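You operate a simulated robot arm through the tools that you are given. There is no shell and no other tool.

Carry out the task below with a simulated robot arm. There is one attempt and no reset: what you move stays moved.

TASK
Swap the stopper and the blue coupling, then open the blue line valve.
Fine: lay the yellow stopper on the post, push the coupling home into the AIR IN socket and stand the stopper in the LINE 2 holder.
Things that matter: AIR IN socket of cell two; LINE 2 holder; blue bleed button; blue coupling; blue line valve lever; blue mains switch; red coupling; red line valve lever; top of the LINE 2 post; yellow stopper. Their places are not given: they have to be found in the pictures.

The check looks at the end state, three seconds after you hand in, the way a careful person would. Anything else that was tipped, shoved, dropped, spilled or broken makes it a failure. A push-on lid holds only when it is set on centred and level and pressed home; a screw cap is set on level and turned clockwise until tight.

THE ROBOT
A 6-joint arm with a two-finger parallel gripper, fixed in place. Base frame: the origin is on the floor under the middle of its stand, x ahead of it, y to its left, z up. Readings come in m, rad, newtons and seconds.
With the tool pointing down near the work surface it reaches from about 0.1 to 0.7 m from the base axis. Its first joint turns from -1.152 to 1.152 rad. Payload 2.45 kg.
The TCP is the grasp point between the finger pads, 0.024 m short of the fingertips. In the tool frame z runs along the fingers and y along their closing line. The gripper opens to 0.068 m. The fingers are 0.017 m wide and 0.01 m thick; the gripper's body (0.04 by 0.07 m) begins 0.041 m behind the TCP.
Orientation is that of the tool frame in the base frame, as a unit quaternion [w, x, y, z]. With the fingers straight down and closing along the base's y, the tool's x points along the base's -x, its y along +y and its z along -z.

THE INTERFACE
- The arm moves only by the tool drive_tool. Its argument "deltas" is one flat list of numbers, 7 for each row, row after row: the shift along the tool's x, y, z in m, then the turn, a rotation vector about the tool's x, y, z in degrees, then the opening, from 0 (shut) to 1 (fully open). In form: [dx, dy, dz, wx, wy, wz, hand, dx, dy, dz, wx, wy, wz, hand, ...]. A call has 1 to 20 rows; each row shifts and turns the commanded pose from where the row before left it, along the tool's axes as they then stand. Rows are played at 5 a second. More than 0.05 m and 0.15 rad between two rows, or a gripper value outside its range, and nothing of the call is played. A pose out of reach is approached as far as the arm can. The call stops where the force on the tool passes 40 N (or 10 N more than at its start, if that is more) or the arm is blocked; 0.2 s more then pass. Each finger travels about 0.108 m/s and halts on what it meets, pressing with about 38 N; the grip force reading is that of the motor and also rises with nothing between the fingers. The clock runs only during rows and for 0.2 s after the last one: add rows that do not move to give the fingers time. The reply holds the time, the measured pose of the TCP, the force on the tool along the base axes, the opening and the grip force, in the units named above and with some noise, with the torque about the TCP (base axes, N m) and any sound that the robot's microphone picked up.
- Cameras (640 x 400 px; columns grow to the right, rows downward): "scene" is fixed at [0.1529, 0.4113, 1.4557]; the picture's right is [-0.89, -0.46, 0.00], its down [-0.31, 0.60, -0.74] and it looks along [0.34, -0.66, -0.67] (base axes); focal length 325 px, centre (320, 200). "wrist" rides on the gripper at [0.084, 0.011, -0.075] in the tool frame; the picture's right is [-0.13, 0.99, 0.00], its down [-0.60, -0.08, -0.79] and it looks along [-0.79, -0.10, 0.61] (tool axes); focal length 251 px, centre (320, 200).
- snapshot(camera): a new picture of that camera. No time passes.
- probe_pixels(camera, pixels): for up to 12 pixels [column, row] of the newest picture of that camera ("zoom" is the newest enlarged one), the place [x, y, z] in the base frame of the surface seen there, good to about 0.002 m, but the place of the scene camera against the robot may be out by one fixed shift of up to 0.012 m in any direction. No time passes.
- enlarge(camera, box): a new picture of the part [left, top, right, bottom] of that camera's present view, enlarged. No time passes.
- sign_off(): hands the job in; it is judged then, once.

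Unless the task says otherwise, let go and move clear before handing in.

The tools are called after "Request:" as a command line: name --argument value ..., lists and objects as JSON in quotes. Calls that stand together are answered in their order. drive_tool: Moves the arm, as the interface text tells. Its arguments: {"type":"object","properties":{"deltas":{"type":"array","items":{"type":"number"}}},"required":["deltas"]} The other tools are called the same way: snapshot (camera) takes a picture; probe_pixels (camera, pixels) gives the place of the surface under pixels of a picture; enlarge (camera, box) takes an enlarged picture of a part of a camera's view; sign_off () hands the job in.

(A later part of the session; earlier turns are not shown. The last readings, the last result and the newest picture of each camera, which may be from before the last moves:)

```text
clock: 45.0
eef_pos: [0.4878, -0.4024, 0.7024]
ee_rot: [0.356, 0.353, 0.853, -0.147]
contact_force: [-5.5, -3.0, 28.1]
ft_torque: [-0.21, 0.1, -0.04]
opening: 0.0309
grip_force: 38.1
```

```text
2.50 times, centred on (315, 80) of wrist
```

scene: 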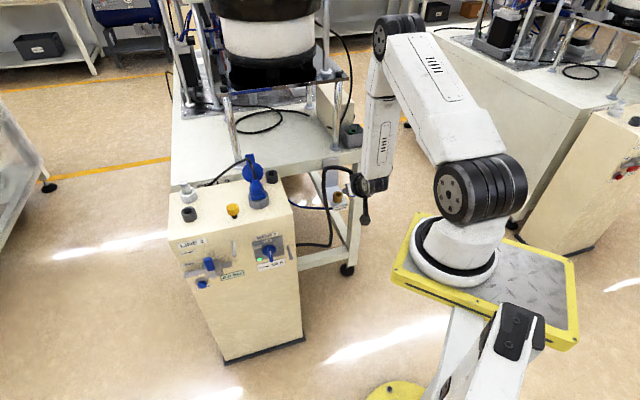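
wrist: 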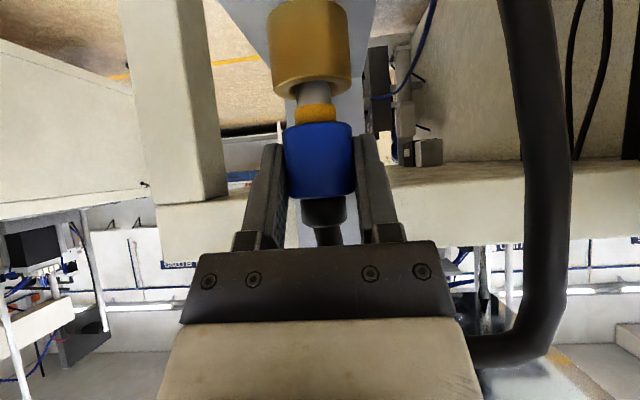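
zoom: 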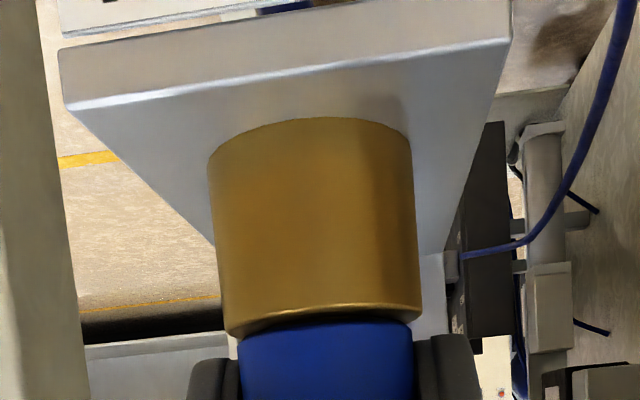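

The tool sank to z 0.7024 and the blue body now appears to meet the brass. I will check both cameras for a remaining gap.

Request:
snapshot --camera "wrist"

Request:
enlarge --camera "scene" --box '[322, 172, 354, 208]'

Request:
enlarge --camera "wrist" --box '[280, 100, 360, 160]'

```text
taken
```

wrist: 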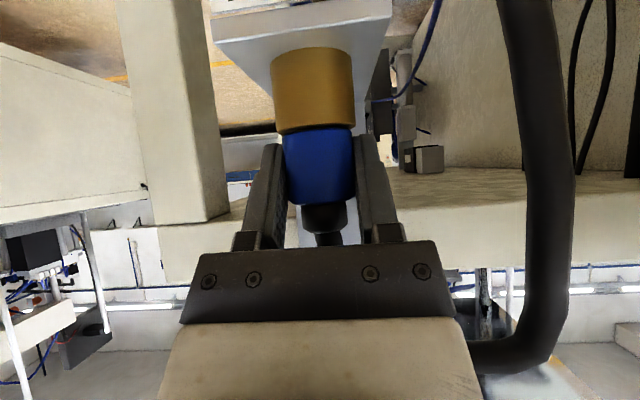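

```text
11.11 times, centred on (338, 190) of scene
```

zoom: 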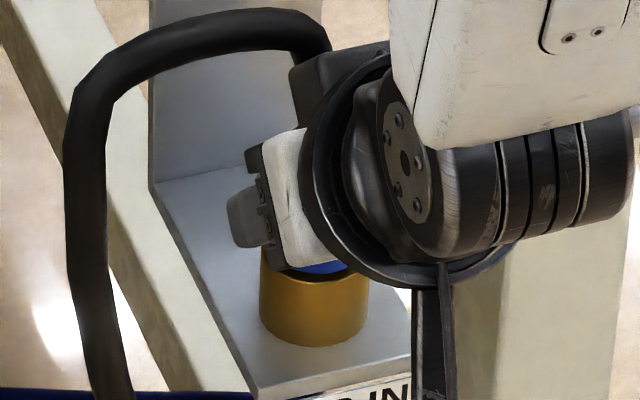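

```text
6.67 times, centred on (320, 130) of wrist
```

zoom: 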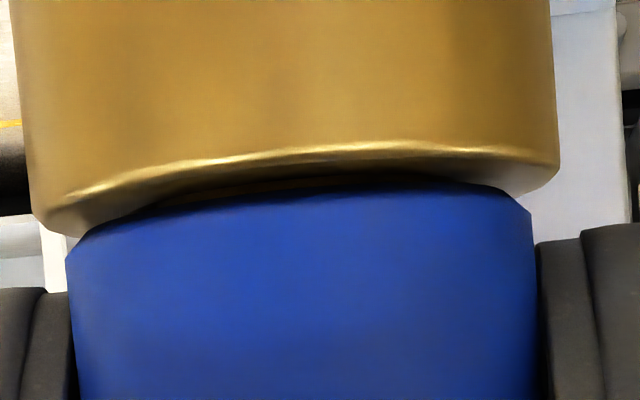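

The blue body slid a few mm up in the grip while pressing, and a thin strip remains visible at the joint (zoom px 330,180). I will probe that gap.

Request:
probe_pixels --camera "zoom" --pixels '[[300, 120], [300, 145], [300, 155], [300, 165], [300, 175], [300, 185], [300, 195], [300, 215], [150, 205], [450, 180], [300, 300], [150, 215]]'

Request:
probe_pixels --camera "wrist" --pixels '[[287, 140], [290, 160], [350, 138], [352, 155], [320, 200], [322, 206], [305, 215], [345, 215], [322, 215], [318, 138], [318, 160], [275, 90]]'

```text
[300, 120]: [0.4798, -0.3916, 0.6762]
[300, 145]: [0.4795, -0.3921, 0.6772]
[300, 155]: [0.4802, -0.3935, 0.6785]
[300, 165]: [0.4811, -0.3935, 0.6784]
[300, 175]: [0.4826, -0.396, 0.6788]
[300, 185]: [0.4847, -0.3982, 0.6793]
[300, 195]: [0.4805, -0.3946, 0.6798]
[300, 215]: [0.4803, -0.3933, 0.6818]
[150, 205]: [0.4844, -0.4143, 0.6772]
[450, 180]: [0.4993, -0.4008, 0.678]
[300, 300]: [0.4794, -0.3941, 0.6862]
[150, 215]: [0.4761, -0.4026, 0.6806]
```

```text
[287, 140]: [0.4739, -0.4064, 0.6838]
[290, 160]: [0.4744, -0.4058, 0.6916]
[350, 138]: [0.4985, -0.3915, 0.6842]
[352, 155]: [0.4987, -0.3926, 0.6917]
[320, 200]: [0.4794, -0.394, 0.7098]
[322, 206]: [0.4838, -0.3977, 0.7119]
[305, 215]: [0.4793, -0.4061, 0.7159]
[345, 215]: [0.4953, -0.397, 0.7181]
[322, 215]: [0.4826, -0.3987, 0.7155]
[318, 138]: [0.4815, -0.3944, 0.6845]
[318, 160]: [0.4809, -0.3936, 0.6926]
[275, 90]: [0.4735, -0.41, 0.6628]
```

The blue underside is at z ≈0.680 against brass 0.6785, and the coupling slid about 3 mm in the fingers at 28 N, so it is at a stop, or nearly. I will first ease the pressure off.

Request:
drive_tool --deltas '[-0.0012, 0, -0.0012, 0, 0, 0, 0, -0.0012, 0, -0.0012, 0, 0, 0, 0, 0, 0, 0, 0, 0, 0, 0]'

```text
clock: 45.8
eef_pos: [0.4859, -0.4003, 0.7027]
ee_rot: [0.353, 0.353, 0.854, -0.146]
contact_force: [6.1, -13.0, -2.6]
ft_torque: [-0.51, -0.25, -0.02]
opening: 0.031
grip_force: 38.4
```

Vertical force is relieved (−2.6 N) but a side load of 14 N remains, pushing the tool forward. I will move 1.5 mm forward to relax that, then pull up very lightly to see whether the coupling is held.

Request:
drive_tool --deltas '[-0.0011, -0.0005, 0.0011, 0, 0, 0, 0, 0, 0, 0, 0, 0, 0, 0]'

Request:
drive_tool --deltas '[-0.0007, 0, -0.0007, 0, 0, 0, 0, 0, 0, 0, 0, 0, 0, 0]'

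```text
clock: 46.4
eef_pos: [0.4856, -0.4004, 0.7024]
ee_rot: [0.352, 0.353, 0.855, -0.145]
contact_force: [-4.3, 1.1, 9.5]
ft_torque: [-0.02, 0.16, -0.02]
opening: 0.0307
grip_force: 37.7
```

```text
clock: 47.0
eef_pos: [0.4861, -0.4, 0.7034]
ee_rot: [0.352, 0.353, 0.855, -0.144]
contact_force: [-1.4, 1.0, -4.0]
ft_torque: [0.09, 0.05, 0.01]
opening: 0.0309
grip_force: 37.9
```

After a 1 mm raise the force is only −4 N. I will raise 1 mm more, read the force and look at the joint.

Request:
drive_tool --deltas '[-0.0007, 0, -0.0007, 0, 0, 0, 0, 0, 0, 0, 0, 0, 0, 0]'

Request:
snapshot --camera "wrist"

Request:
enlarge --camera "wrist" --box '[280, 100, 360, 160]'

```text
clock: 47.6
eef_pos: [0.4878, -0.4007, 0.7058]
ee_rot: [0.352, 0.354, 0.854, -0.146]
contact_force: [-3.1, 0.7, -6.4]
ft_torque: [0.07, 0.15, -0.04]
opening: 0.031
grip_force: 38.0
```

```text
taken
```

wrist: 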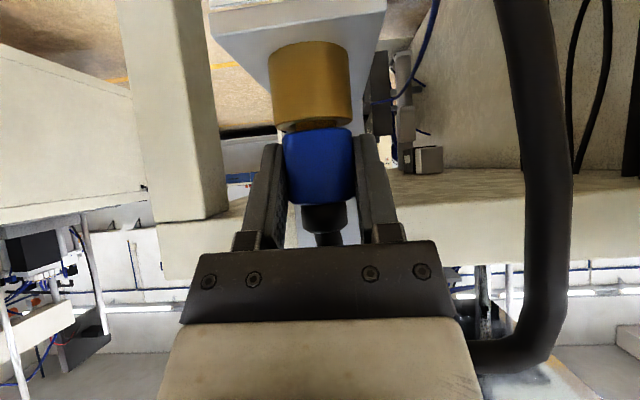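

```text
6.67 times, centred on (320, 130) of wrist
```

zoom: 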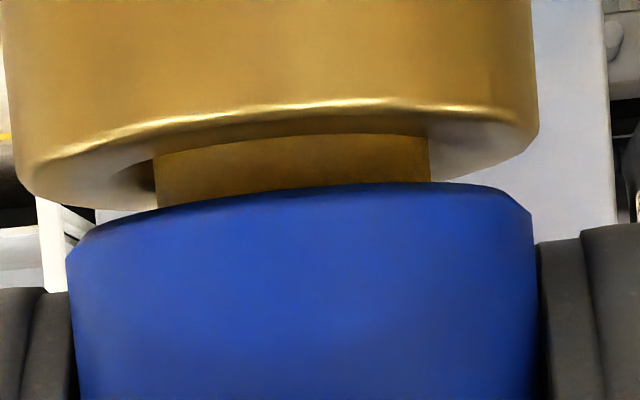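

The coupling follows the tool, with only about 6 N of seal friction, so it does not latch: it must simply be pushed fully down. I will let go, back off a little along the tool axis, and press on the blue shoulder with the fingertips instead, so nothing can slip.

Request:
drive_tool --deltas '[0, 0, 0, 0, 0, 0, 0.5, 0, 0, 0, 0, 0, 0, 0.6, 0, 0, 0, 0, 0, 0, 0.76, 0, 0, -0.01, 0, 0, 0, 0.76, 0, 0, -0.015, 0, 0, 0, 0.76, 0, 0, -0.015, 0, 0, 0, 0.76, 0, 0, 0, 0, 0, 0, 0.76]'

Request:
snapshot --camera "wrist"

Request:
enlarge --camera "scene" --box '[312, 165, 364, 215]'

```text
clock: 49.2
eef_pos: [0.4688, -0.3816, 0.7349]
ee_rot: [0.354, 0.354, 0.853, -0.146]
contact_force: [-0.2, 0.2, -0.4]
ft_torque: [0.02, 0.03, 0.04]
opening: 0.0518
grip_force: 0.0
```

```text
taken
```

wrist: 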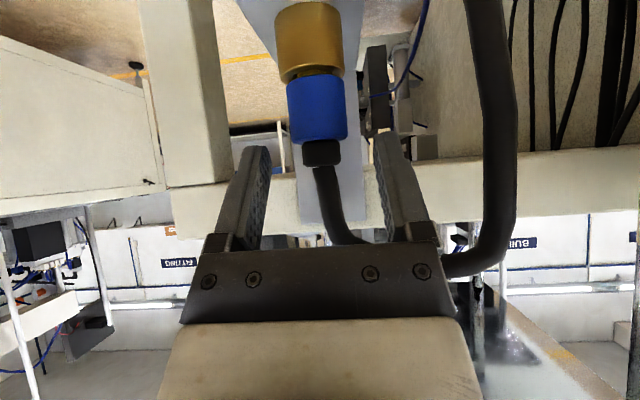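

```text
8.00 times, centred on (338, 190) of scene
```

zoom: 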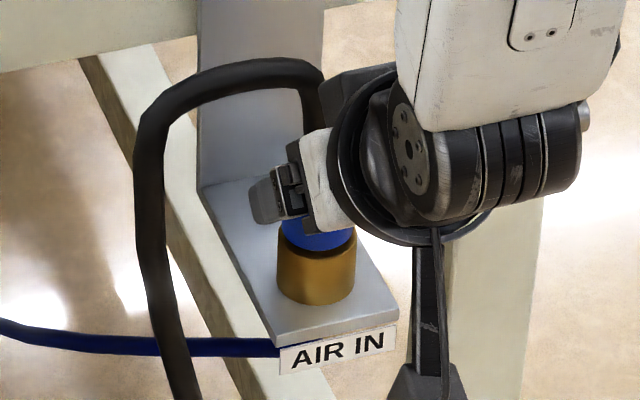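

The coupling stands upright in the socket on its own (wrist px 318,105). I will enlarge and probe its shoulder and strain relief.

Request:
enlarge --camera "wrist" --box '[260, 0, 380, 180]'

Request:
probe_pixels --camera "wrist" --pixels '[[314, 76], [316, 82], [317, 110], [289, 110], [346, 108], [319, 138], [320, 143], [321, 152], [305, 152], [337, 150], [325, 175], [335, 215]]'

```text
2.22 times, centred on (320, 90) of wrist
```

zoom: 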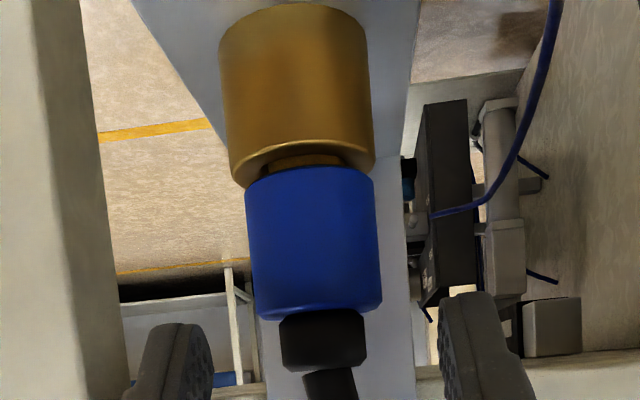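

```text
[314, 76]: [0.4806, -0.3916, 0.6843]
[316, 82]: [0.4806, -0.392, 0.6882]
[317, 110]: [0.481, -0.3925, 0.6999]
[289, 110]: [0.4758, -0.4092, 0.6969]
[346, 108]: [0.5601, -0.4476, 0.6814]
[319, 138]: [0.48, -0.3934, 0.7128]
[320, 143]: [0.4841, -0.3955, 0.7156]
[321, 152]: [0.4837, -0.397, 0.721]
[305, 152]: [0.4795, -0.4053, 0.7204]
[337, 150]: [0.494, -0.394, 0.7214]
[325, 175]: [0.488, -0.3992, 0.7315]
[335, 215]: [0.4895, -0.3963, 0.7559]
```

Shoulder top is at z ≈0.7145, strain relief radius about 9.3 mm, and I am centred on it sideways. I will narrow the fingers to 24 mm, raise slightly and slide forward so they straddle the strain relief above the shoulder.

Request:
drive_tool --deltas '[-0.0061, 0, -0.0061, 0, 0, 0, 0.36, 0, 0, 0, 0, 0, 0, 0.36, -0.0078, 0, 0.0078, 0, 0, 0, 0.36, -0.0078, 0, 0.0078, 0, 0, 0, 0.36, 0, 0, 0, 0, 0, 0, 0.36]'

Request:
snapshot --camera "wrist"

Request:
enlarge --camera "wrist" --box '[250, 30, 390, 230]'

```text
clock: 50.4
eef_pos: [0.4837, -0.3962, 0.7446]
ee_rot: [0.353, 0.354, 0.853, -0.146]
contact_force: [1.1, 0.3, -0.1]
ft_torque: [0.0, -0.02, -0.01]
opening: 0.0244
grip_force: 0.0
```

```text
taken
```

wrist: 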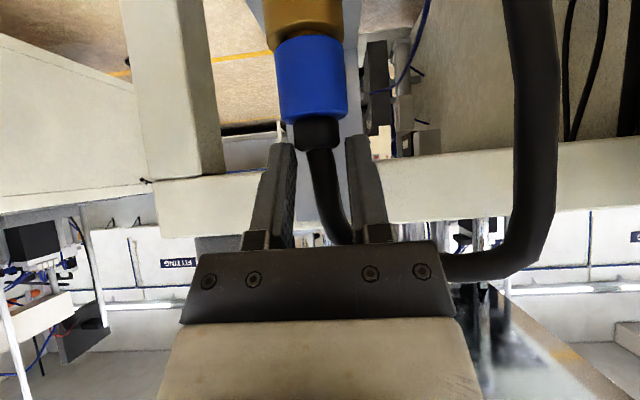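

```text
2.00 times, centred on (320, 130) of wrist
```

zoom: 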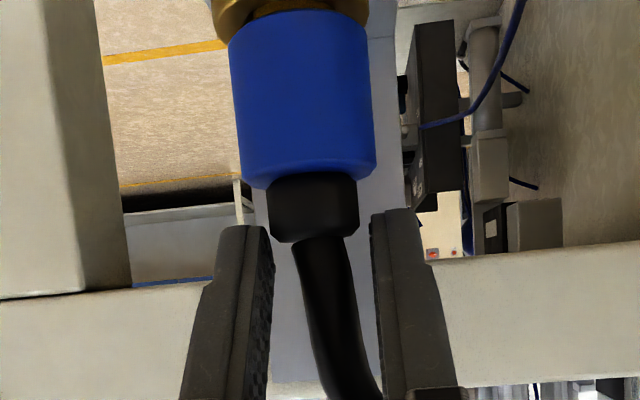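

The fingertips straddle the strain relief symmetrically (zoom px 272 and 372 around 314–322). I will come down onto the shoulder in small steps and press.

Request:
drive_tool --deltas '[0.0018, 0, 0.0018, 0, 0, 0, 0.36, 0.0018, 0, 0.0018, 0, 0, 0, 0.36, 0, 0, 0, 0, 0, 0, 0.36]'

Request:
drive_tool --deltas '[0.0014, 0, 0.0014, 0, 0, 0, 0.36, 0, 0, 0, 0, 0, 0, 0.36]'

Request:
snapshot --camera "wrist"

Request:
enlarge --camera "wrist" --box '[250, 30, 390, 230]'

```text
clock: 51.2
eef_pos: [0.4844, -0.3971, 0.7381]
ee_rot: [0.353, 0.353, 0.854, -0.147]
contact_force: [0.3, -0.5, 0.0]
ft_torque: [0.02, -0.03, 0.01]
opening: 0.0246
grip_force: 0.1
```

```text
clock: 51.8
eef_pos: [0.4829, -0.3988, 0.7373]
ee_rot: [0.354, 0.353, 0.854, -0.146]
contact_force: [0.2, -1.1, 0.6]
ft_torque: [-0.04, -0.06, 0.0]
opening: 0.0249
grip_force: 0.3
```

```text
taken
```

wrist: 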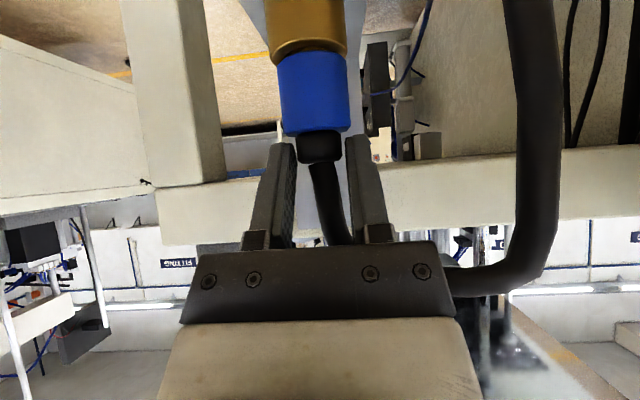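

```text
2.00 times, centred on (320, 130) of wrist
```

zoom: 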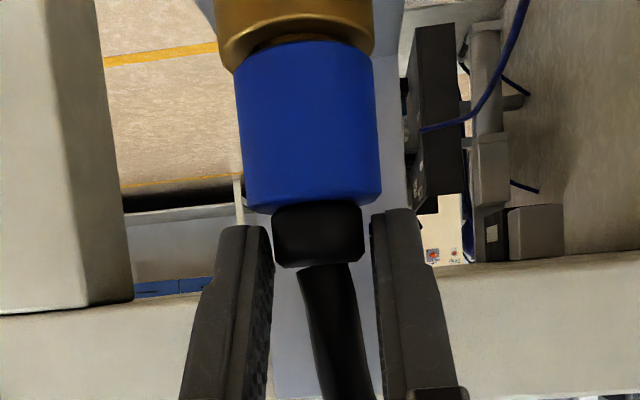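

The tips are at the shoulder now. I will press down in 1.5 mm steps, reading the force.

Request:
drive_tool --deltas '[0.0011, 0, 0.0011, 0, 0, 0, 0.36, 0, 0, 0, 0, 0, 0, 0.36]'

Request:
drive_tool --deltas '[0.0011, 0, 0.0011, 0, 0, 0, 0.36, 0, 0, 0, 0, 0, 0, 0.36]'

Request:
drive_tool --deltas '[0.0011, 0, 0.0011, 0, 0, 0, 0.36, 0, 0, 0, 0, 0, 0, 0.36]'

Request:
snapshot --camera "wrist"

Request:
enlarge --camera "wrist" --box '[250, 30, 390, 230]'

```text
clock: 52.4
eef_pos: [0.4839, -0.3981, 0.7353]
ee_rot: [0.354, 0.354, 0.853, -0.146]
contact_force: [-0.2, -0.3, 3.2]
ft_torque: [-0.03, -0.01, -0.02]
opening: 0.0245
grip_force: 0.1
```

```text
clock: 53.0
eef_pos: [0.4856, -0.3991, 0.7356]
ee_rot: [0.355, 0.354, 0.853, -0.147]
contact_force: [-0.6, 0.3, 10.9]
ft_torque: [-0.06, -0.09, 0.02]
opening: 0.0244
grip_force: 0.6
```

```text
clock: 53.6
eef_pos: [0.4844, -0.3994, 0.7343]
ee_rot: [0.357, 0.353, 0.852, -0.148]
contact_force: [1.5, 0.9, 23.6]
ft_torque: [-0.12, -0.26, 0.01]
opening: 0.0249
grip_force: 0.2
```

```text
taken
```

wrist: 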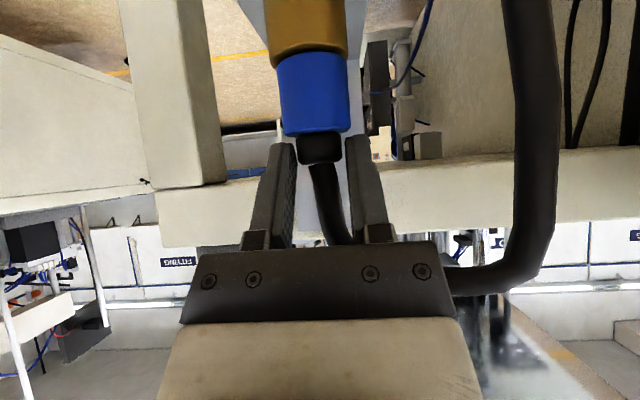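

```text
2.00 times, centred on (320, 130) of wrist
```

zoom: 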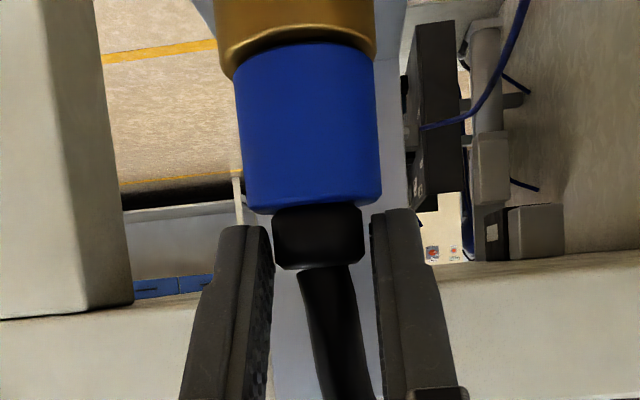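

At 23.6 N the gap has closed visually, with the shoulder at z ≈0.711. I will press a bit further, staying under 40 N.

Request:
drive_tool --deltas '[0.0009, 0, 0.0009, 0, 0, 0, 0.36, 0, 0, 0, 0, 0, 0, 0.36]'

Request:
enlarge --camera "wrist" --box '[275, 20, 355, 70]'

Request:
probe_pixels --camera "zoom" --pixels '[[320, 130], [320, 160], [320, 180], [320, 200], [320, 215], [320, 225], [320, 235], [320, 250], [320, 270], [320, 300], [320, 340], [320, 380]]'

```text
clock: 54.2
eef_pos: [0.4859, -0.4007, 0.7343]
ee_rot: [0.358, 0.352, 0.852, -0.148]
contact_force: [2.9, 3.2, 30.6]
ft_torque: [0.0, -0.45, 0.06]
opening: 0.0247
grip_force: 0.3
```

```text
8.00 times, centred on (315, 45) of wrist
```

zoom: 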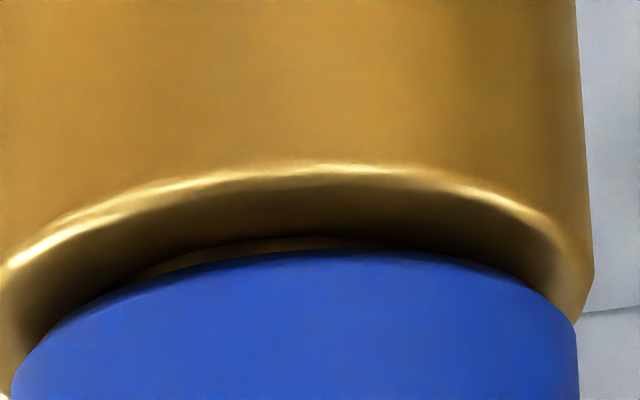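

```text
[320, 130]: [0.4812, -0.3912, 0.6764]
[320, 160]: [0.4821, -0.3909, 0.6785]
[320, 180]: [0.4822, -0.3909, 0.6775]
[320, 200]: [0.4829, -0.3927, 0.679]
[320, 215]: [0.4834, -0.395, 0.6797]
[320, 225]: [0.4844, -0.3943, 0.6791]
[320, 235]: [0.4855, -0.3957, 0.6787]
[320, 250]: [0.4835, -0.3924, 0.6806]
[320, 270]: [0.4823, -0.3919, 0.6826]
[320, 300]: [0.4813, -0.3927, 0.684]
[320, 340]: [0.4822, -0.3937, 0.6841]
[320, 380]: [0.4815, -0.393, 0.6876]
```

The tool no longer sinks between 23.6 and 30.6 N and blue sits about 1 mm off the rim, all level, so it is at the hard stop: home. I will ease off, open a little, and back straight out away from the hose.

Request:
drive_tool --deltas '[-0.0028, 0, -0.0028, 0, 0, 0, 0.36, -0.0028, 0, -0.0028, 0, 0, 0, 0.6, 0.007, 0, -0.007, 0, 0, 0, 0.6, 0.014, 0, -0.014, 0, 0, 0, 0.6, 0.02, 0, -0.02, 0, 0, 0, 0.6, 0.028, 0, -0.028, 0, 0, 0, 0.6, 0.028, 0, -0.028, 0, 0, 0, 0.6]'

Request:
snapshot --camera "wrist"

Request:
snapshot --camera "scene"

Request:
enlarge --camera "scene" --box '[300, 150, 370, 220]'

```text
clock: 55.8
eef_pos: [0.3875, -0.2988, 0.7377]
ee_rot: [0.353, 0.352, 0.854, -0.145]
contact_force: [-0.7, 0.7, -1.0]
ft_torque: [-0.04, 0.0, -0.01]
opening: 0.0408
grip_force: 0.0
```

```text
taken
```

wrist: 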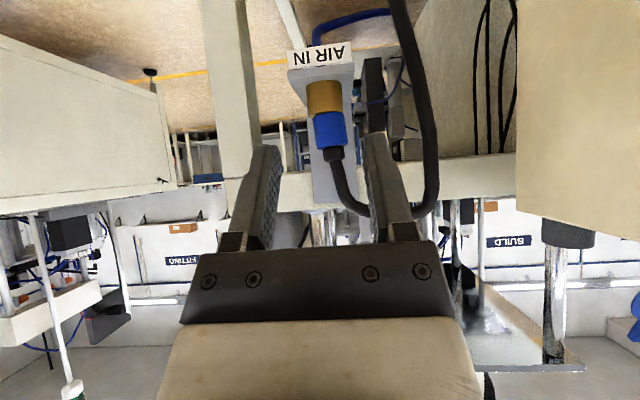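

```text
taken
```

scene: 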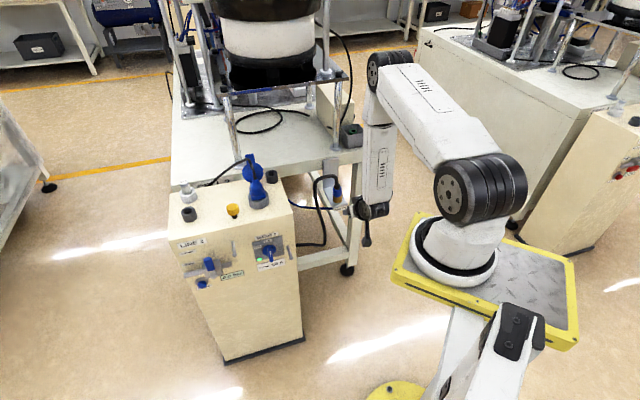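

```text
5.71 times, centred on (335, 185) of scene
```

zoom: 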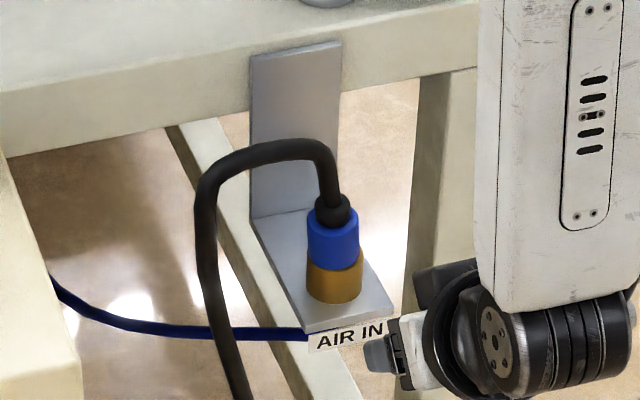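

The coupling sits level and fully in AIR IN (scene zoom px 333,245). Next I will raise the arm, turn the yaw to −15° and go to a viewpoint in front of the stopper on the post.

Request:
drive_tool --deltas '[-0.0311, 0, -0.0311, 0, 0, 0, 0.76, -0.0311, 0, -0.0311, 0, 0, 0, 0.76, -0.0311, 0, -0.0311, 0, 0, 0, 0.76, -0.0311, 0, -0.0311, 0, 0, 0, 0.76, -0.0311, 0, -0.0311, 0, 0, 0, 0.76, 0, 0, 0, -5.3, 0, -5.3, 0.76, 0, 0, 0, -5.3, 0, -5.3, 0.76, 0, 0, 0, -5.3, 0, -5.3, 0.76, 0, 0, 0, -5.3, 0, -5.3, 0.76, -0.0041, 0.0434, 0.0041, 0, 0, 0, 0.76, -0.0041, 0.0434, 0.0041, 0, 0, 0, 0.76, -0.0041, 0.0434, 0.0041, 0, 0, 0, 0.76, -0.0041, 0.0434, 0.0041, 0, 0, 0, 0.76, -0.0041, 0.0434, 0.0041, 0, 0, 0, 0.76, -0.0041, 0.0434, 0.0041, 0, 0, 0, 0.76, -0.0041, 0.0434, 0.0041, 0, 0, 0, 0.76, 0, 0, 0, 0, 0, 0, 0.76]'

Request:
snapshot --camera "wrist"

Request:
snapshot --camera "scene"

```text
clock: 59.4
eef_pos: [0.5062, -0.0148, 0.9575]
ee_rot: [0.378, 0.121, 0.916, -0.051]
contact_force: [0.6, -0.2, 0.2]
ft_torque: [0.04, 0.01, 0.01]
opening: 0.0517
grip_force: 0.0
```

```text
taken
```

wrist: 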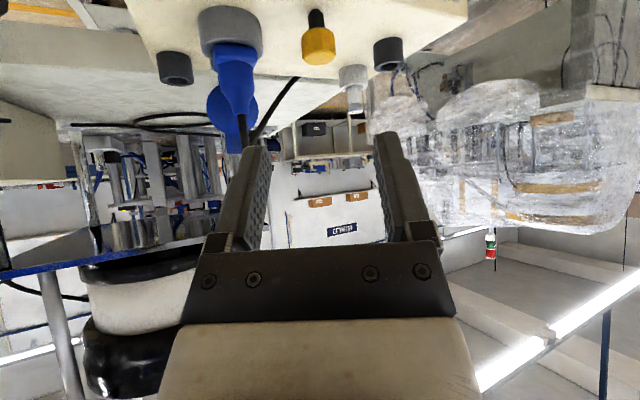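

```text
taken
```

scene: 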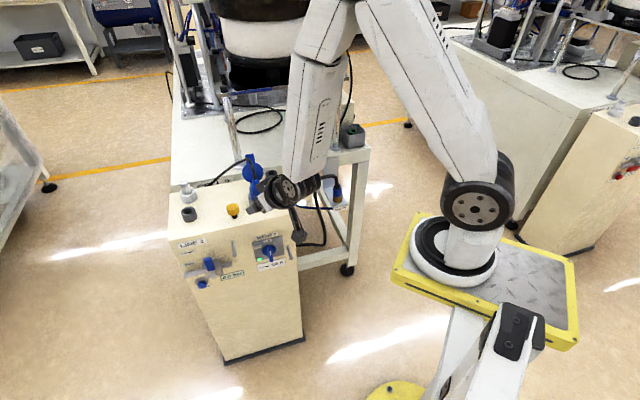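

All of it is in view: stopper at wrist px (318,42), empty holder at (388,55), fuse at (353,80). I will probe the stopper and the holder.

Request:
enlarge --camera "wrist" --box '[280, 0, 420, 110]'

Request:
probe_pixels --camera "wrist" --pixels '[[318, 45], [303, 45], [335, 45], [319, 30], [319, 32], [318, 60], [316, 15], [311, 18], [323, 18], [388, 45], [373, 55], [403, 52]]'

Request:
probe_pixels --camera "wrist" --pixels '[[388, 64], [388, 66], [389, 69], [380, 66], [398, 65], [389, 62], [376, 63], [402, 61], [318, 55], [318, 63], [306, 55], [333, 55]]'

```text
3.64 times, centred on (350, 55) of wrist
```

zoom: 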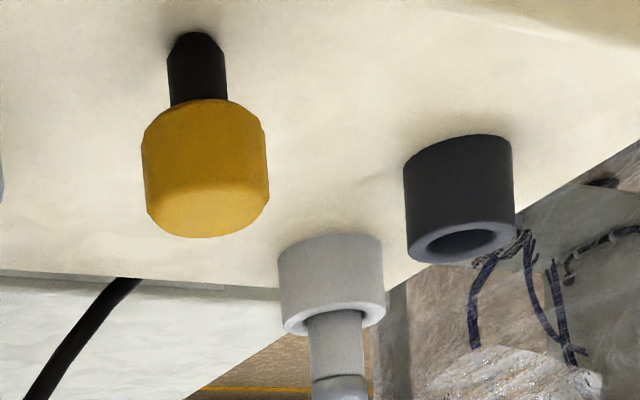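

```text
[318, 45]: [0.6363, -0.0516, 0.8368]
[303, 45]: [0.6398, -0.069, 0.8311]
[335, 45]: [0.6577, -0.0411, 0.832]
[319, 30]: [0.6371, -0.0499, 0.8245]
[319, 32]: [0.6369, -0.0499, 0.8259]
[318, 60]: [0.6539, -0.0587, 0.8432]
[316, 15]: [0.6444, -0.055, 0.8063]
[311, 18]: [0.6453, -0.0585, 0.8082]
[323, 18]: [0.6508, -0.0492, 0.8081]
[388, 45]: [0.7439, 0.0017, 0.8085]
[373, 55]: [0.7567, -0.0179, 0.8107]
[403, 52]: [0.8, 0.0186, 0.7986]
```

```text
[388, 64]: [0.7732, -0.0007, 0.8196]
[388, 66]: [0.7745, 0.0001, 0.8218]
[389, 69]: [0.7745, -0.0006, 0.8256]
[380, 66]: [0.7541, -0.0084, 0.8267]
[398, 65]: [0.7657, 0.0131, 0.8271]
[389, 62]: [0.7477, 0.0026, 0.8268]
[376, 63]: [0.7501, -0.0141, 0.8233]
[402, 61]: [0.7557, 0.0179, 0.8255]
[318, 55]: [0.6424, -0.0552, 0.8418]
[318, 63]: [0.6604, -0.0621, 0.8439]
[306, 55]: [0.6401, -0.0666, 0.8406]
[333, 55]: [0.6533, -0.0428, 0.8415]
```

Stopper centre is (0.6503, −0.0562), head z 0.822–0.844; the holder is still at about (0.763, 0.001). I will approach the stopper along the tilted tool axis, stopping short to check.

Request:
drive_tool --deltas '[-0.0214, -0.0027, 0.0214, 0, 0, 0, 0.76, 0, 0, 0.04, 0, 0, 0, 0.76, 0, 0, 0.04, 0, 0, 0, 0.76, 0, 0, 0.03, 0, 0, 0, 0.76, 0, 0, 0, 0, 0, 0, 0.76]'

Request:
snapshot --camera "wrist"

Request:
enlarge --camera "scene" --box '[170, 130, 310, 240]'

```text
clock: 60.6
eef_pos: [0.6085, -0.0485, 0.8831]
ee_rot: [0.379, 0.121, 0.916, -0.05]
contact_force: [0.0, 0.5, -0.4]
ft_torque: [0.02, 0.0, 0.02]
opening: 0.0517
grip_force: 0.0
```

```text
taken
```

wrist: 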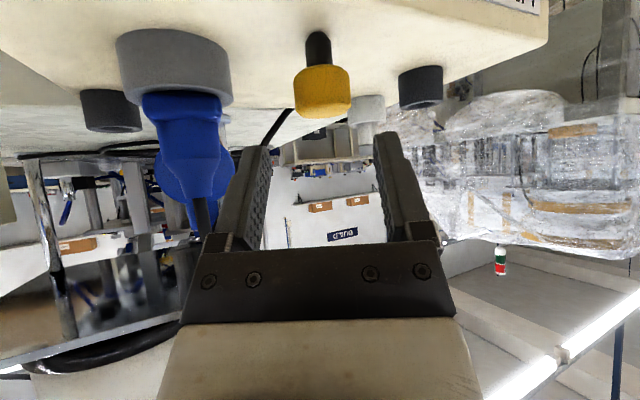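

```text
3.64 times, centred on (240, 185) of scene
```

zoom: 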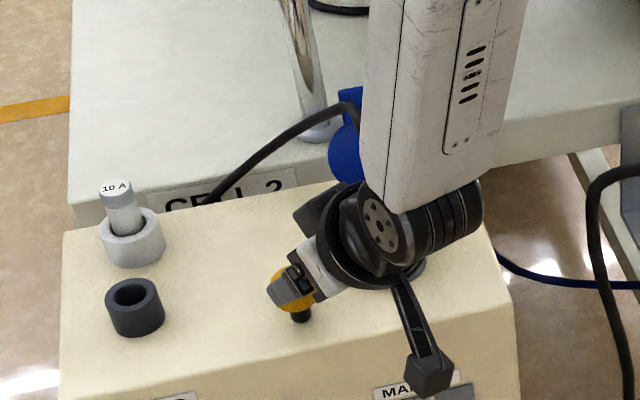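

The stopper is straight ahead (px 322,90), about 2 mm to the tool's +y. I will advance the remaining distance with that correction.

Request:
drive_tool --deltas '[0.002, 0.002, 0.02, 0, 0, 0, 0.76, 0, 0, 0.02, 0, 0, 0, 0.76, 0, 0, 0.0118, 0, 0, 0, 0.76, 0, 0, 0, 0, 0, 0, 0.76]'

Request:
snapshot --camera "wrist"

Request:
enlarge --camera "wrist" --box '[250, 60, 390, 260]'

```text
clock: 61.6
eef_pos: [0.6439, -0.0558, 0.8464]
ee_rot: [0.379, 0.12, 0.916, -0.049]
contact_force: [-0.3, 0.1, 0.4]
ft_torque: [-0.02, 0.04, -0.01]
opening: 0.0517
grip_force: 0.0
```

```text
taken
```

wrist: 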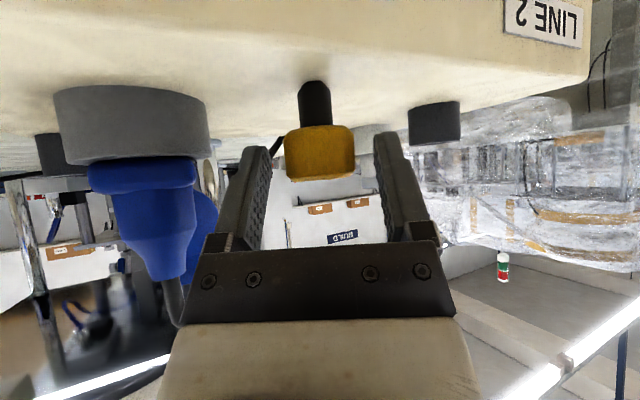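

```text
2.00 times, centred on (320, 160) of wrist
```

zoom: 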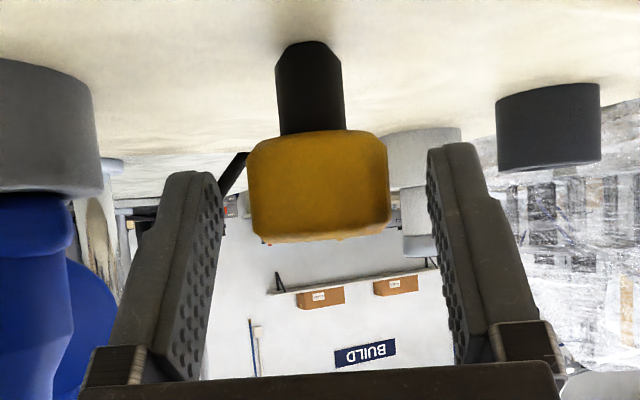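

The head is centred between the pads (zoom px 319,185). I will close on it.

Request:
drive_tool --deltas '[0, 0, 0, 0, 0, 0, 0.6, 0, 0, 0, 0, 0, 0, 0.5, 0, 0, 0, 0, 0, 0, 0.42, 0, 0, 0, 0, 0, 0, 0.2, 0, 0, 0, 0, 0, 0, 0, 0, 0, 0, 0, 0, 0, 0]'

Request:
snapshot --camera "wrist"

Request:
enlarge --camera "wrist" --box '[250, 60, 390, 260]'

```text
clock: 63.0
eef_pos: [0.6434, -0.0557, 0.8445]
ee_rot: [0.379, 0.12, 0.916, -0.049]
contact_force: [-0.4, 0.2, 0.4]
ft_torque: [0.01, 0.01, 0.02]
opening: 0.0321
grip_force: 38.0
```

```text
taken
```

wrist: 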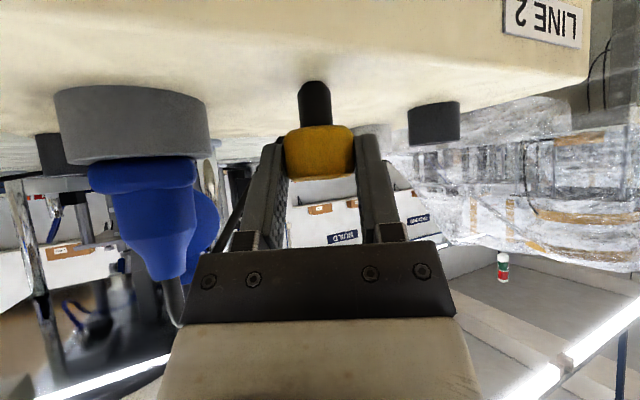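

```text
2.00 times, centred on (320, 160) of wrist
```

zoom: 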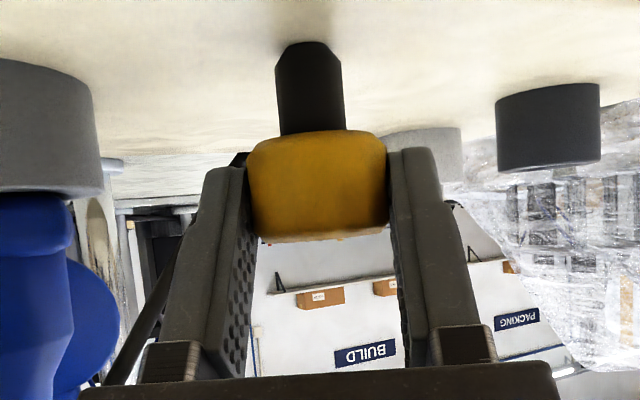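

The stopper is held (32 mm, 38 N). I will lift it straight up 60 mm first.

Request:
drive_tool --deltas '[-0.0071, 0, -0.0071, 0, 0, 0, 0, -0.0141, 0, -0.0141, 0, 0, 0, 0, -0.0212, 0, -0.0212, 0, 0, 0, 0, 0, 0, 0, 0, 0, 0, 0]'

Request:
snapshot --camera "wrist"

Request:
enlarge --camera "wrist" --box '[250, 0, 450, 200]'

```text
clock: 64.0
eef_pos: [0.6427, -0.0571, 0.9041]
ee_rot: [0.38, 0.121, 0.916, -0.05]
contact_force: [-0.2, 0.6, -0.3]
ft_torque: [0.02, 0.0, 0.04]
opening: 0.032
grip_force: 37.9
```

```text
taken
```

wrist: 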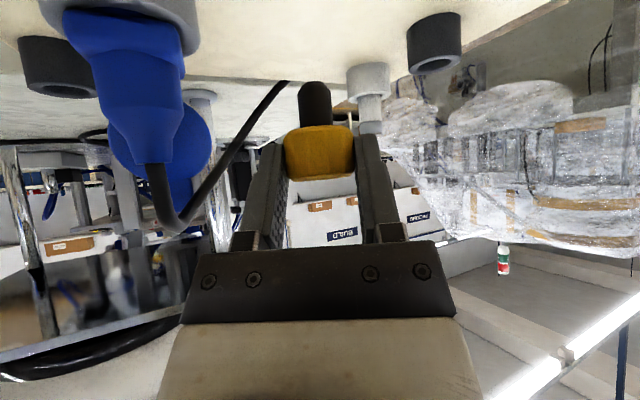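

```text
2.00 times, centred on (350, 100) of wrist
```

zoom: 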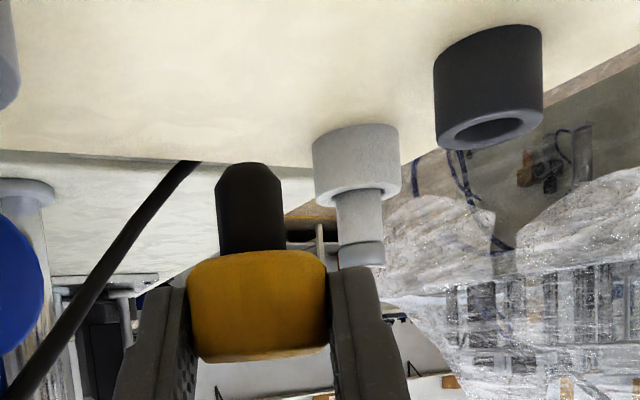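

The stopper is off the post cleanly. I will shift left to line up with the holder, staying about 60 mm short of it, and look.

Request:
drive_tool --deltas '[-0.0124, 0.0421, 0.0124, 0, 0, 0, 0, -0.0124, 0.0421, 0.0124, 0, 0, 0, 0, 0, 0, 0, 0, 0, 0, 0]'

Request:
snapshot --camera "wrist"

Request:
enlarge --camera "wrist" --box '[250, 0, 390, 180]'

```text
clock: 64.8
eef_pos: [0.6967, 0.0186, 0.9022]
ee_rot: [0.379, 0.121, 0.916, -0.05]
contact_force: [-0.7, -0.4, -1.4]
ft_torque: [-0.01, -0.03, 0.0]
opening: 0.0321
grip_force: 38.5
```

```text
taken
```

wrist: 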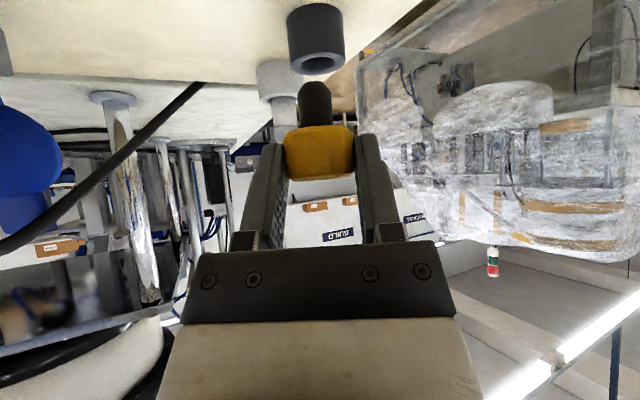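

```text
2.22 times, centred on (320, 90) of wrist
```

zoom: 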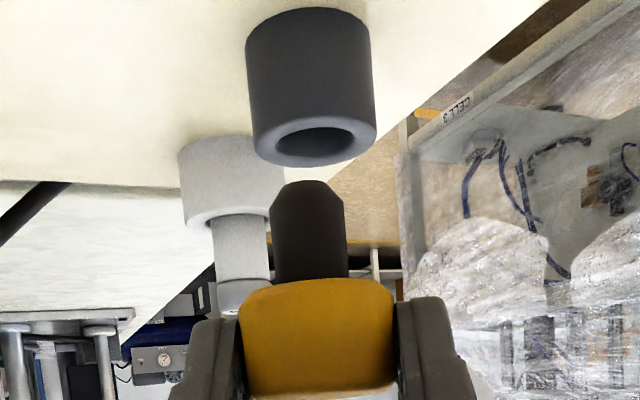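

Holder mouth (wrist px ~317,63) and stem (px ~313,100) are both in view. I will probe both for alignment.

Request:
probe_pixels --camera "wrist" --pixels '[[288, 58], [345, 55], [317, 52], [318, 73], [300, 64], [333, 62], [316, 30], [289, 30], [342, 28], [318, 58], [290, 61], [343, 58]]'

Request:
probe_pixels --camera "wrist" --pixels '[[314, 85], [314, 95], [314, 110], [299, 105], [329, 105], [299, 115], [330, 115], [314, 118], [319, 150], [289, 150], [352, 150], [314, 83]]'

```text
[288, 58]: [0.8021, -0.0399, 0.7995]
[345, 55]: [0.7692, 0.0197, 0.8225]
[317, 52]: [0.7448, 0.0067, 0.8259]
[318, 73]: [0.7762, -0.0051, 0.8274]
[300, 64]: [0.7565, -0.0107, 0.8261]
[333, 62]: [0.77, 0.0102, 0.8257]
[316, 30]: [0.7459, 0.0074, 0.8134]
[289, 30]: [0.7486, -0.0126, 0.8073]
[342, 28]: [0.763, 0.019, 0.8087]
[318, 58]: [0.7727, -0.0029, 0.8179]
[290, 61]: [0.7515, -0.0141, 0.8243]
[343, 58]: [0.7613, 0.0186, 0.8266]
```

```text
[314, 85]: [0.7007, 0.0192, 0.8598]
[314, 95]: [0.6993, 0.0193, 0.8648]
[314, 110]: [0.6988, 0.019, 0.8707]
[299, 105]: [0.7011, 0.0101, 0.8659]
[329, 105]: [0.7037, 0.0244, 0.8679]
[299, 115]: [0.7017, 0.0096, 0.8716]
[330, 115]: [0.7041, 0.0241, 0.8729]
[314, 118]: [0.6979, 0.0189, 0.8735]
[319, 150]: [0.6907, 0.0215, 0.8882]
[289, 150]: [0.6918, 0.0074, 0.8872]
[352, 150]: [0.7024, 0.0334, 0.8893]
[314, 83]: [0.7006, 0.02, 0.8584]
```

Stem and holder axes are aligned sideways to within 0.5 mm and 59 mm apart fore-aft. I will move forward over the holder and lower a little, keeping the tip above the rim.

Request:
drive_tool --deltas '[-0.0209, -0.0003, 0.0209, 0, 0, 0, 0, -0.0209, -0.0002, 0.0209, 0, 0, 0, 0, 0.0071, 0, 0.0071, 0, 0, 0, 0, 0, 0, 0, 0, 0, 0, 0]'

Request:
snapshot --camera "wrist"

Request:
enlarge --camera "wrist" --box '[250, 0, 380, 130]'

Request:
enlarge --camera "scene" --box '[170, 185, 210, 235]'

```text
clock: 65.8
eef_pos: [0.7538, -0.0, 0.8926]
ee_rot: [0.38, 0.119, 0.916, -0.05]
contact_force: [0.3, 0.2, -0.7]
ft_torque: [0.03, 0.01, 0.0]
opening: 0.0323
grip_force: 38.4
```

```text
taken
```

wrist: 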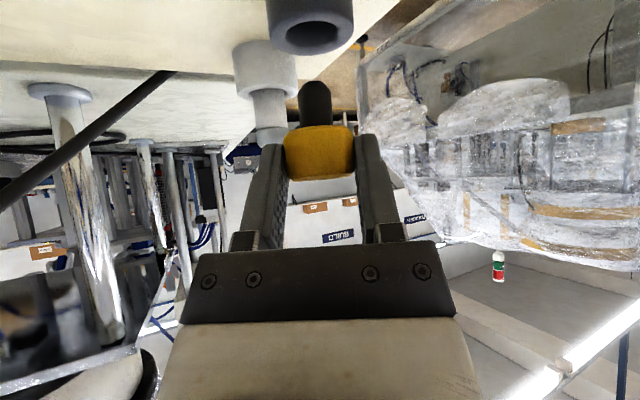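

```text
3.08 times, centred on (315, 65) of wrist
```

zoom: 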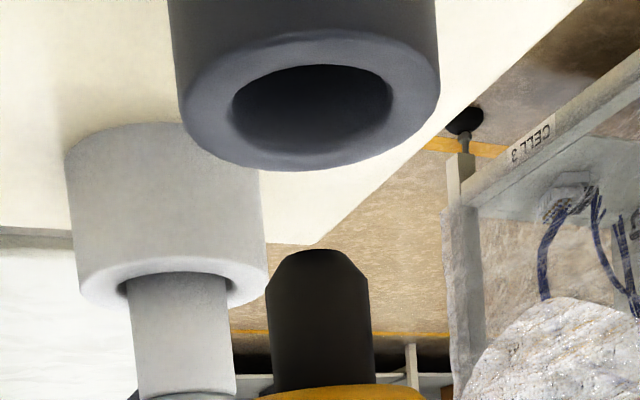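

```text
8.00 times, centred on (190, 210) of scene
```

zoom: 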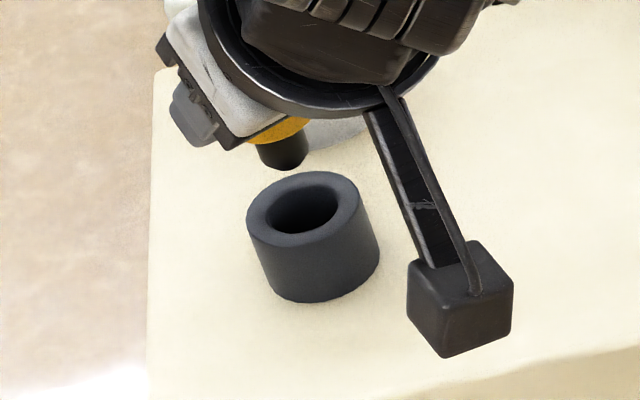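

The stem hangs about 18 mm above the holder mouth. I will probe both again for the final centring.

Request:
probe_pixels --camera "wrist" --pixels '[[312, 11], [312, 14], [313, 53], [313, 55], [272, 33], [352, 30], [275, 38], [350, 36], [313, 18], [314, 48], [268, 15], [351, 10]]'

Request:
probe_pixels --camera "wrist" --pixels '[[314, 85], [315, 95], [315, 105], [299, 105], [330, 105], [299, 112], [331, 112], [315, 115], [319, 150], [290, 150], [351, 150], [314, 83]]'

```text
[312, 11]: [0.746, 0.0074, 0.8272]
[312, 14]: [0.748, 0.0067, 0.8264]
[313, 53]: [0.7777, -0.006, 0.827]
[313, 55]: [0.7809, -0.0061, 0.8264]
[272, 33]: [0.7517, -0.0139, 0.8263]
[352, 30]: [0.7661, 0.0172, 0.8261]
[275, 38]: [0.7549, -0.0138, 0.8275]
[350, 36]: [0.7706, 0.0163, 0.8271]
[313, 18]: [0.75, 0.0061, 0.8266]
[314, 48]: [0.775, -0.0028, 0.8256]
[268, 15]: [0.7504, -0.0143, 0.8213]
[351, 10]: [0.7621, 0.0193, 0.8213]
```

```text
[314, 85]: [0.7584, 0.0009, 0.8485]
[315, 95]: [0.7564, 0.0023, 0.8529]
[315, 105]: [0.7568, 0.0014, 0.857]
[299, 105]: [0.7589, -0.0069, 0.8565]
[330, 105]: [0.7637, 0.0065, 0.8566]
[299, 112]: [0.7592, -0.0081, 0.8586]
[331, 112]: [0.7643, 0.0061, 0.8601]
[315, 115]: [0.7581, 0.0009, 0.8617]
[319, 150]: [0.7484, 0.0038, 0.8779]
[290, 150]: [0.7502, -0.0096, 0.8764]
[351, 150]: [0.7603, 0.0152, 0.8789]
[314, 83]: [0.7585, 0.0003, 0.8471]
```

The mouth is centred 1.5 mm to the tool's +y and 0.6 mm back from the stem. I will correct and lower until the tip is just above the rim.

Request:
drive_tool --deltas '[0.0004, 0.0015, -0.0004, 0, 0, 0, 0, 0.0046, 0, 0.0046, 0, 0, 0, 0, 0.0046, 0, 0.0046, 0, 0, 0, 0, 0, 0, 0, 0, 0, 0, 0]'

Request:
snapshot --camera "wrist"

Request:
enlarge --camera "wrist" --box '[250, 0, 380, 130]'

Request:
enlarge --camera "scene" --box '[170, 185, 210, 235]'

```text
clock: 66.8
eef_pos: [0.7543, 0.0035, 0.8808]
ee_rot: [0.38, 0.121, 0.916, -0.051]
contact_force: [-0.2, -0.3, 0.0]
ft_torque: [0.01, -0.01, 0.0]
opening: 0.0321
grip_force: 38.3
```

```text
taken
```

wrist: 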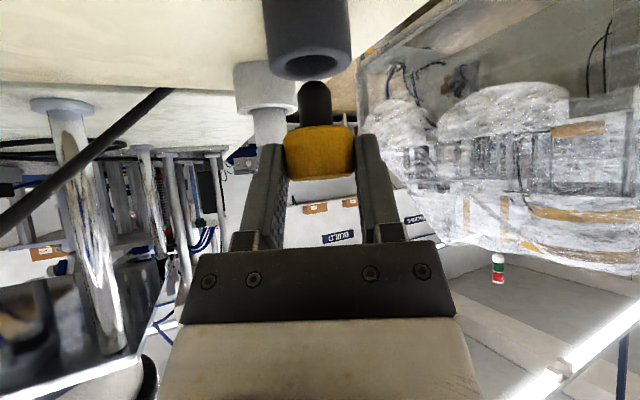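

```text
3.08 times, centred on (315, 65) of wrist
```

zoom: 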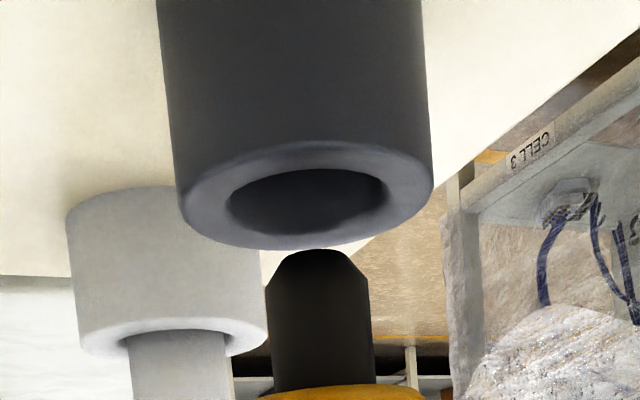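

```text
8.00 times, centred on (190, 210) of scene
```

zoom: 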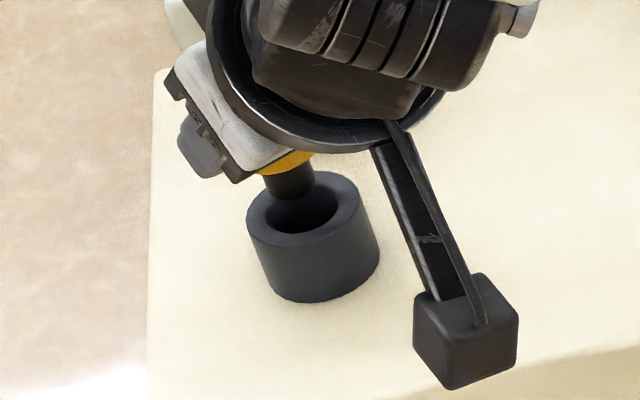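

The stem is above the mouth within about 1 mm, and the hole (about 23 mm) is roomy for the 15 mm stem. I will lower it in, stopping a little above the expected seat.

Request:
drive_tool --deltas '[0.0042, -0.0003, 0.0042, 0, 0, 0, 0, 0.0042, 0, 0.0042, 0, 0, 0, 0, 0.0042, 0, 0.0042, 0, 0, 0, 0, 0.0035, 0, 0.0035, 0, 0, 0, 0, 0, 0, 0, 0, 0, 0, 0]'

Request:
snapshot --camera "wrist"

Request:
enlarge --camera "wrist" --box '[250, 20, 380, 180]'

Request:
enlarge --camera "scene" --box '[170, 185, 210, 235]'

```text
clock: 68.0
eef_pos: [0.7548, 0.001, 0.8566]
ee_rot: [0.379, 0.122, 0.916, -0.05]
contact_force: [-0.2, -1.0, -0.1]
ft_torque: [0.04, 0.0, 0.01]
opening: 0.0322
grip_force: 37.4
```

```text
taken
```

wrist: 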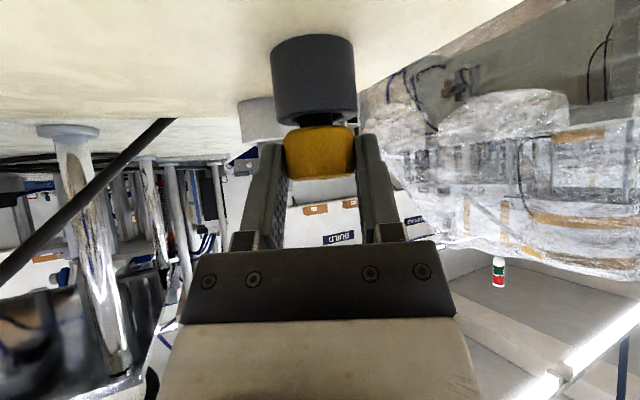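

```text
2.50 times, centred on (315, 100) of wrist
```

zoom: 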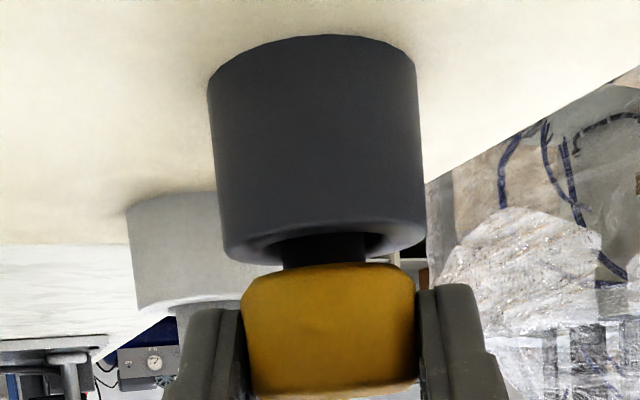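

```text
8.00 times, centred on (190, 210) of scene
```

zoom: 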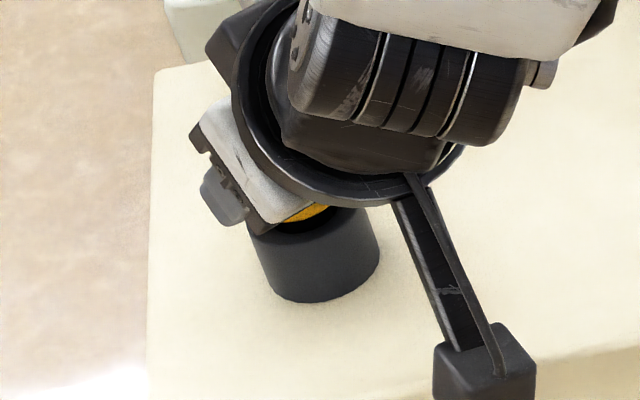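

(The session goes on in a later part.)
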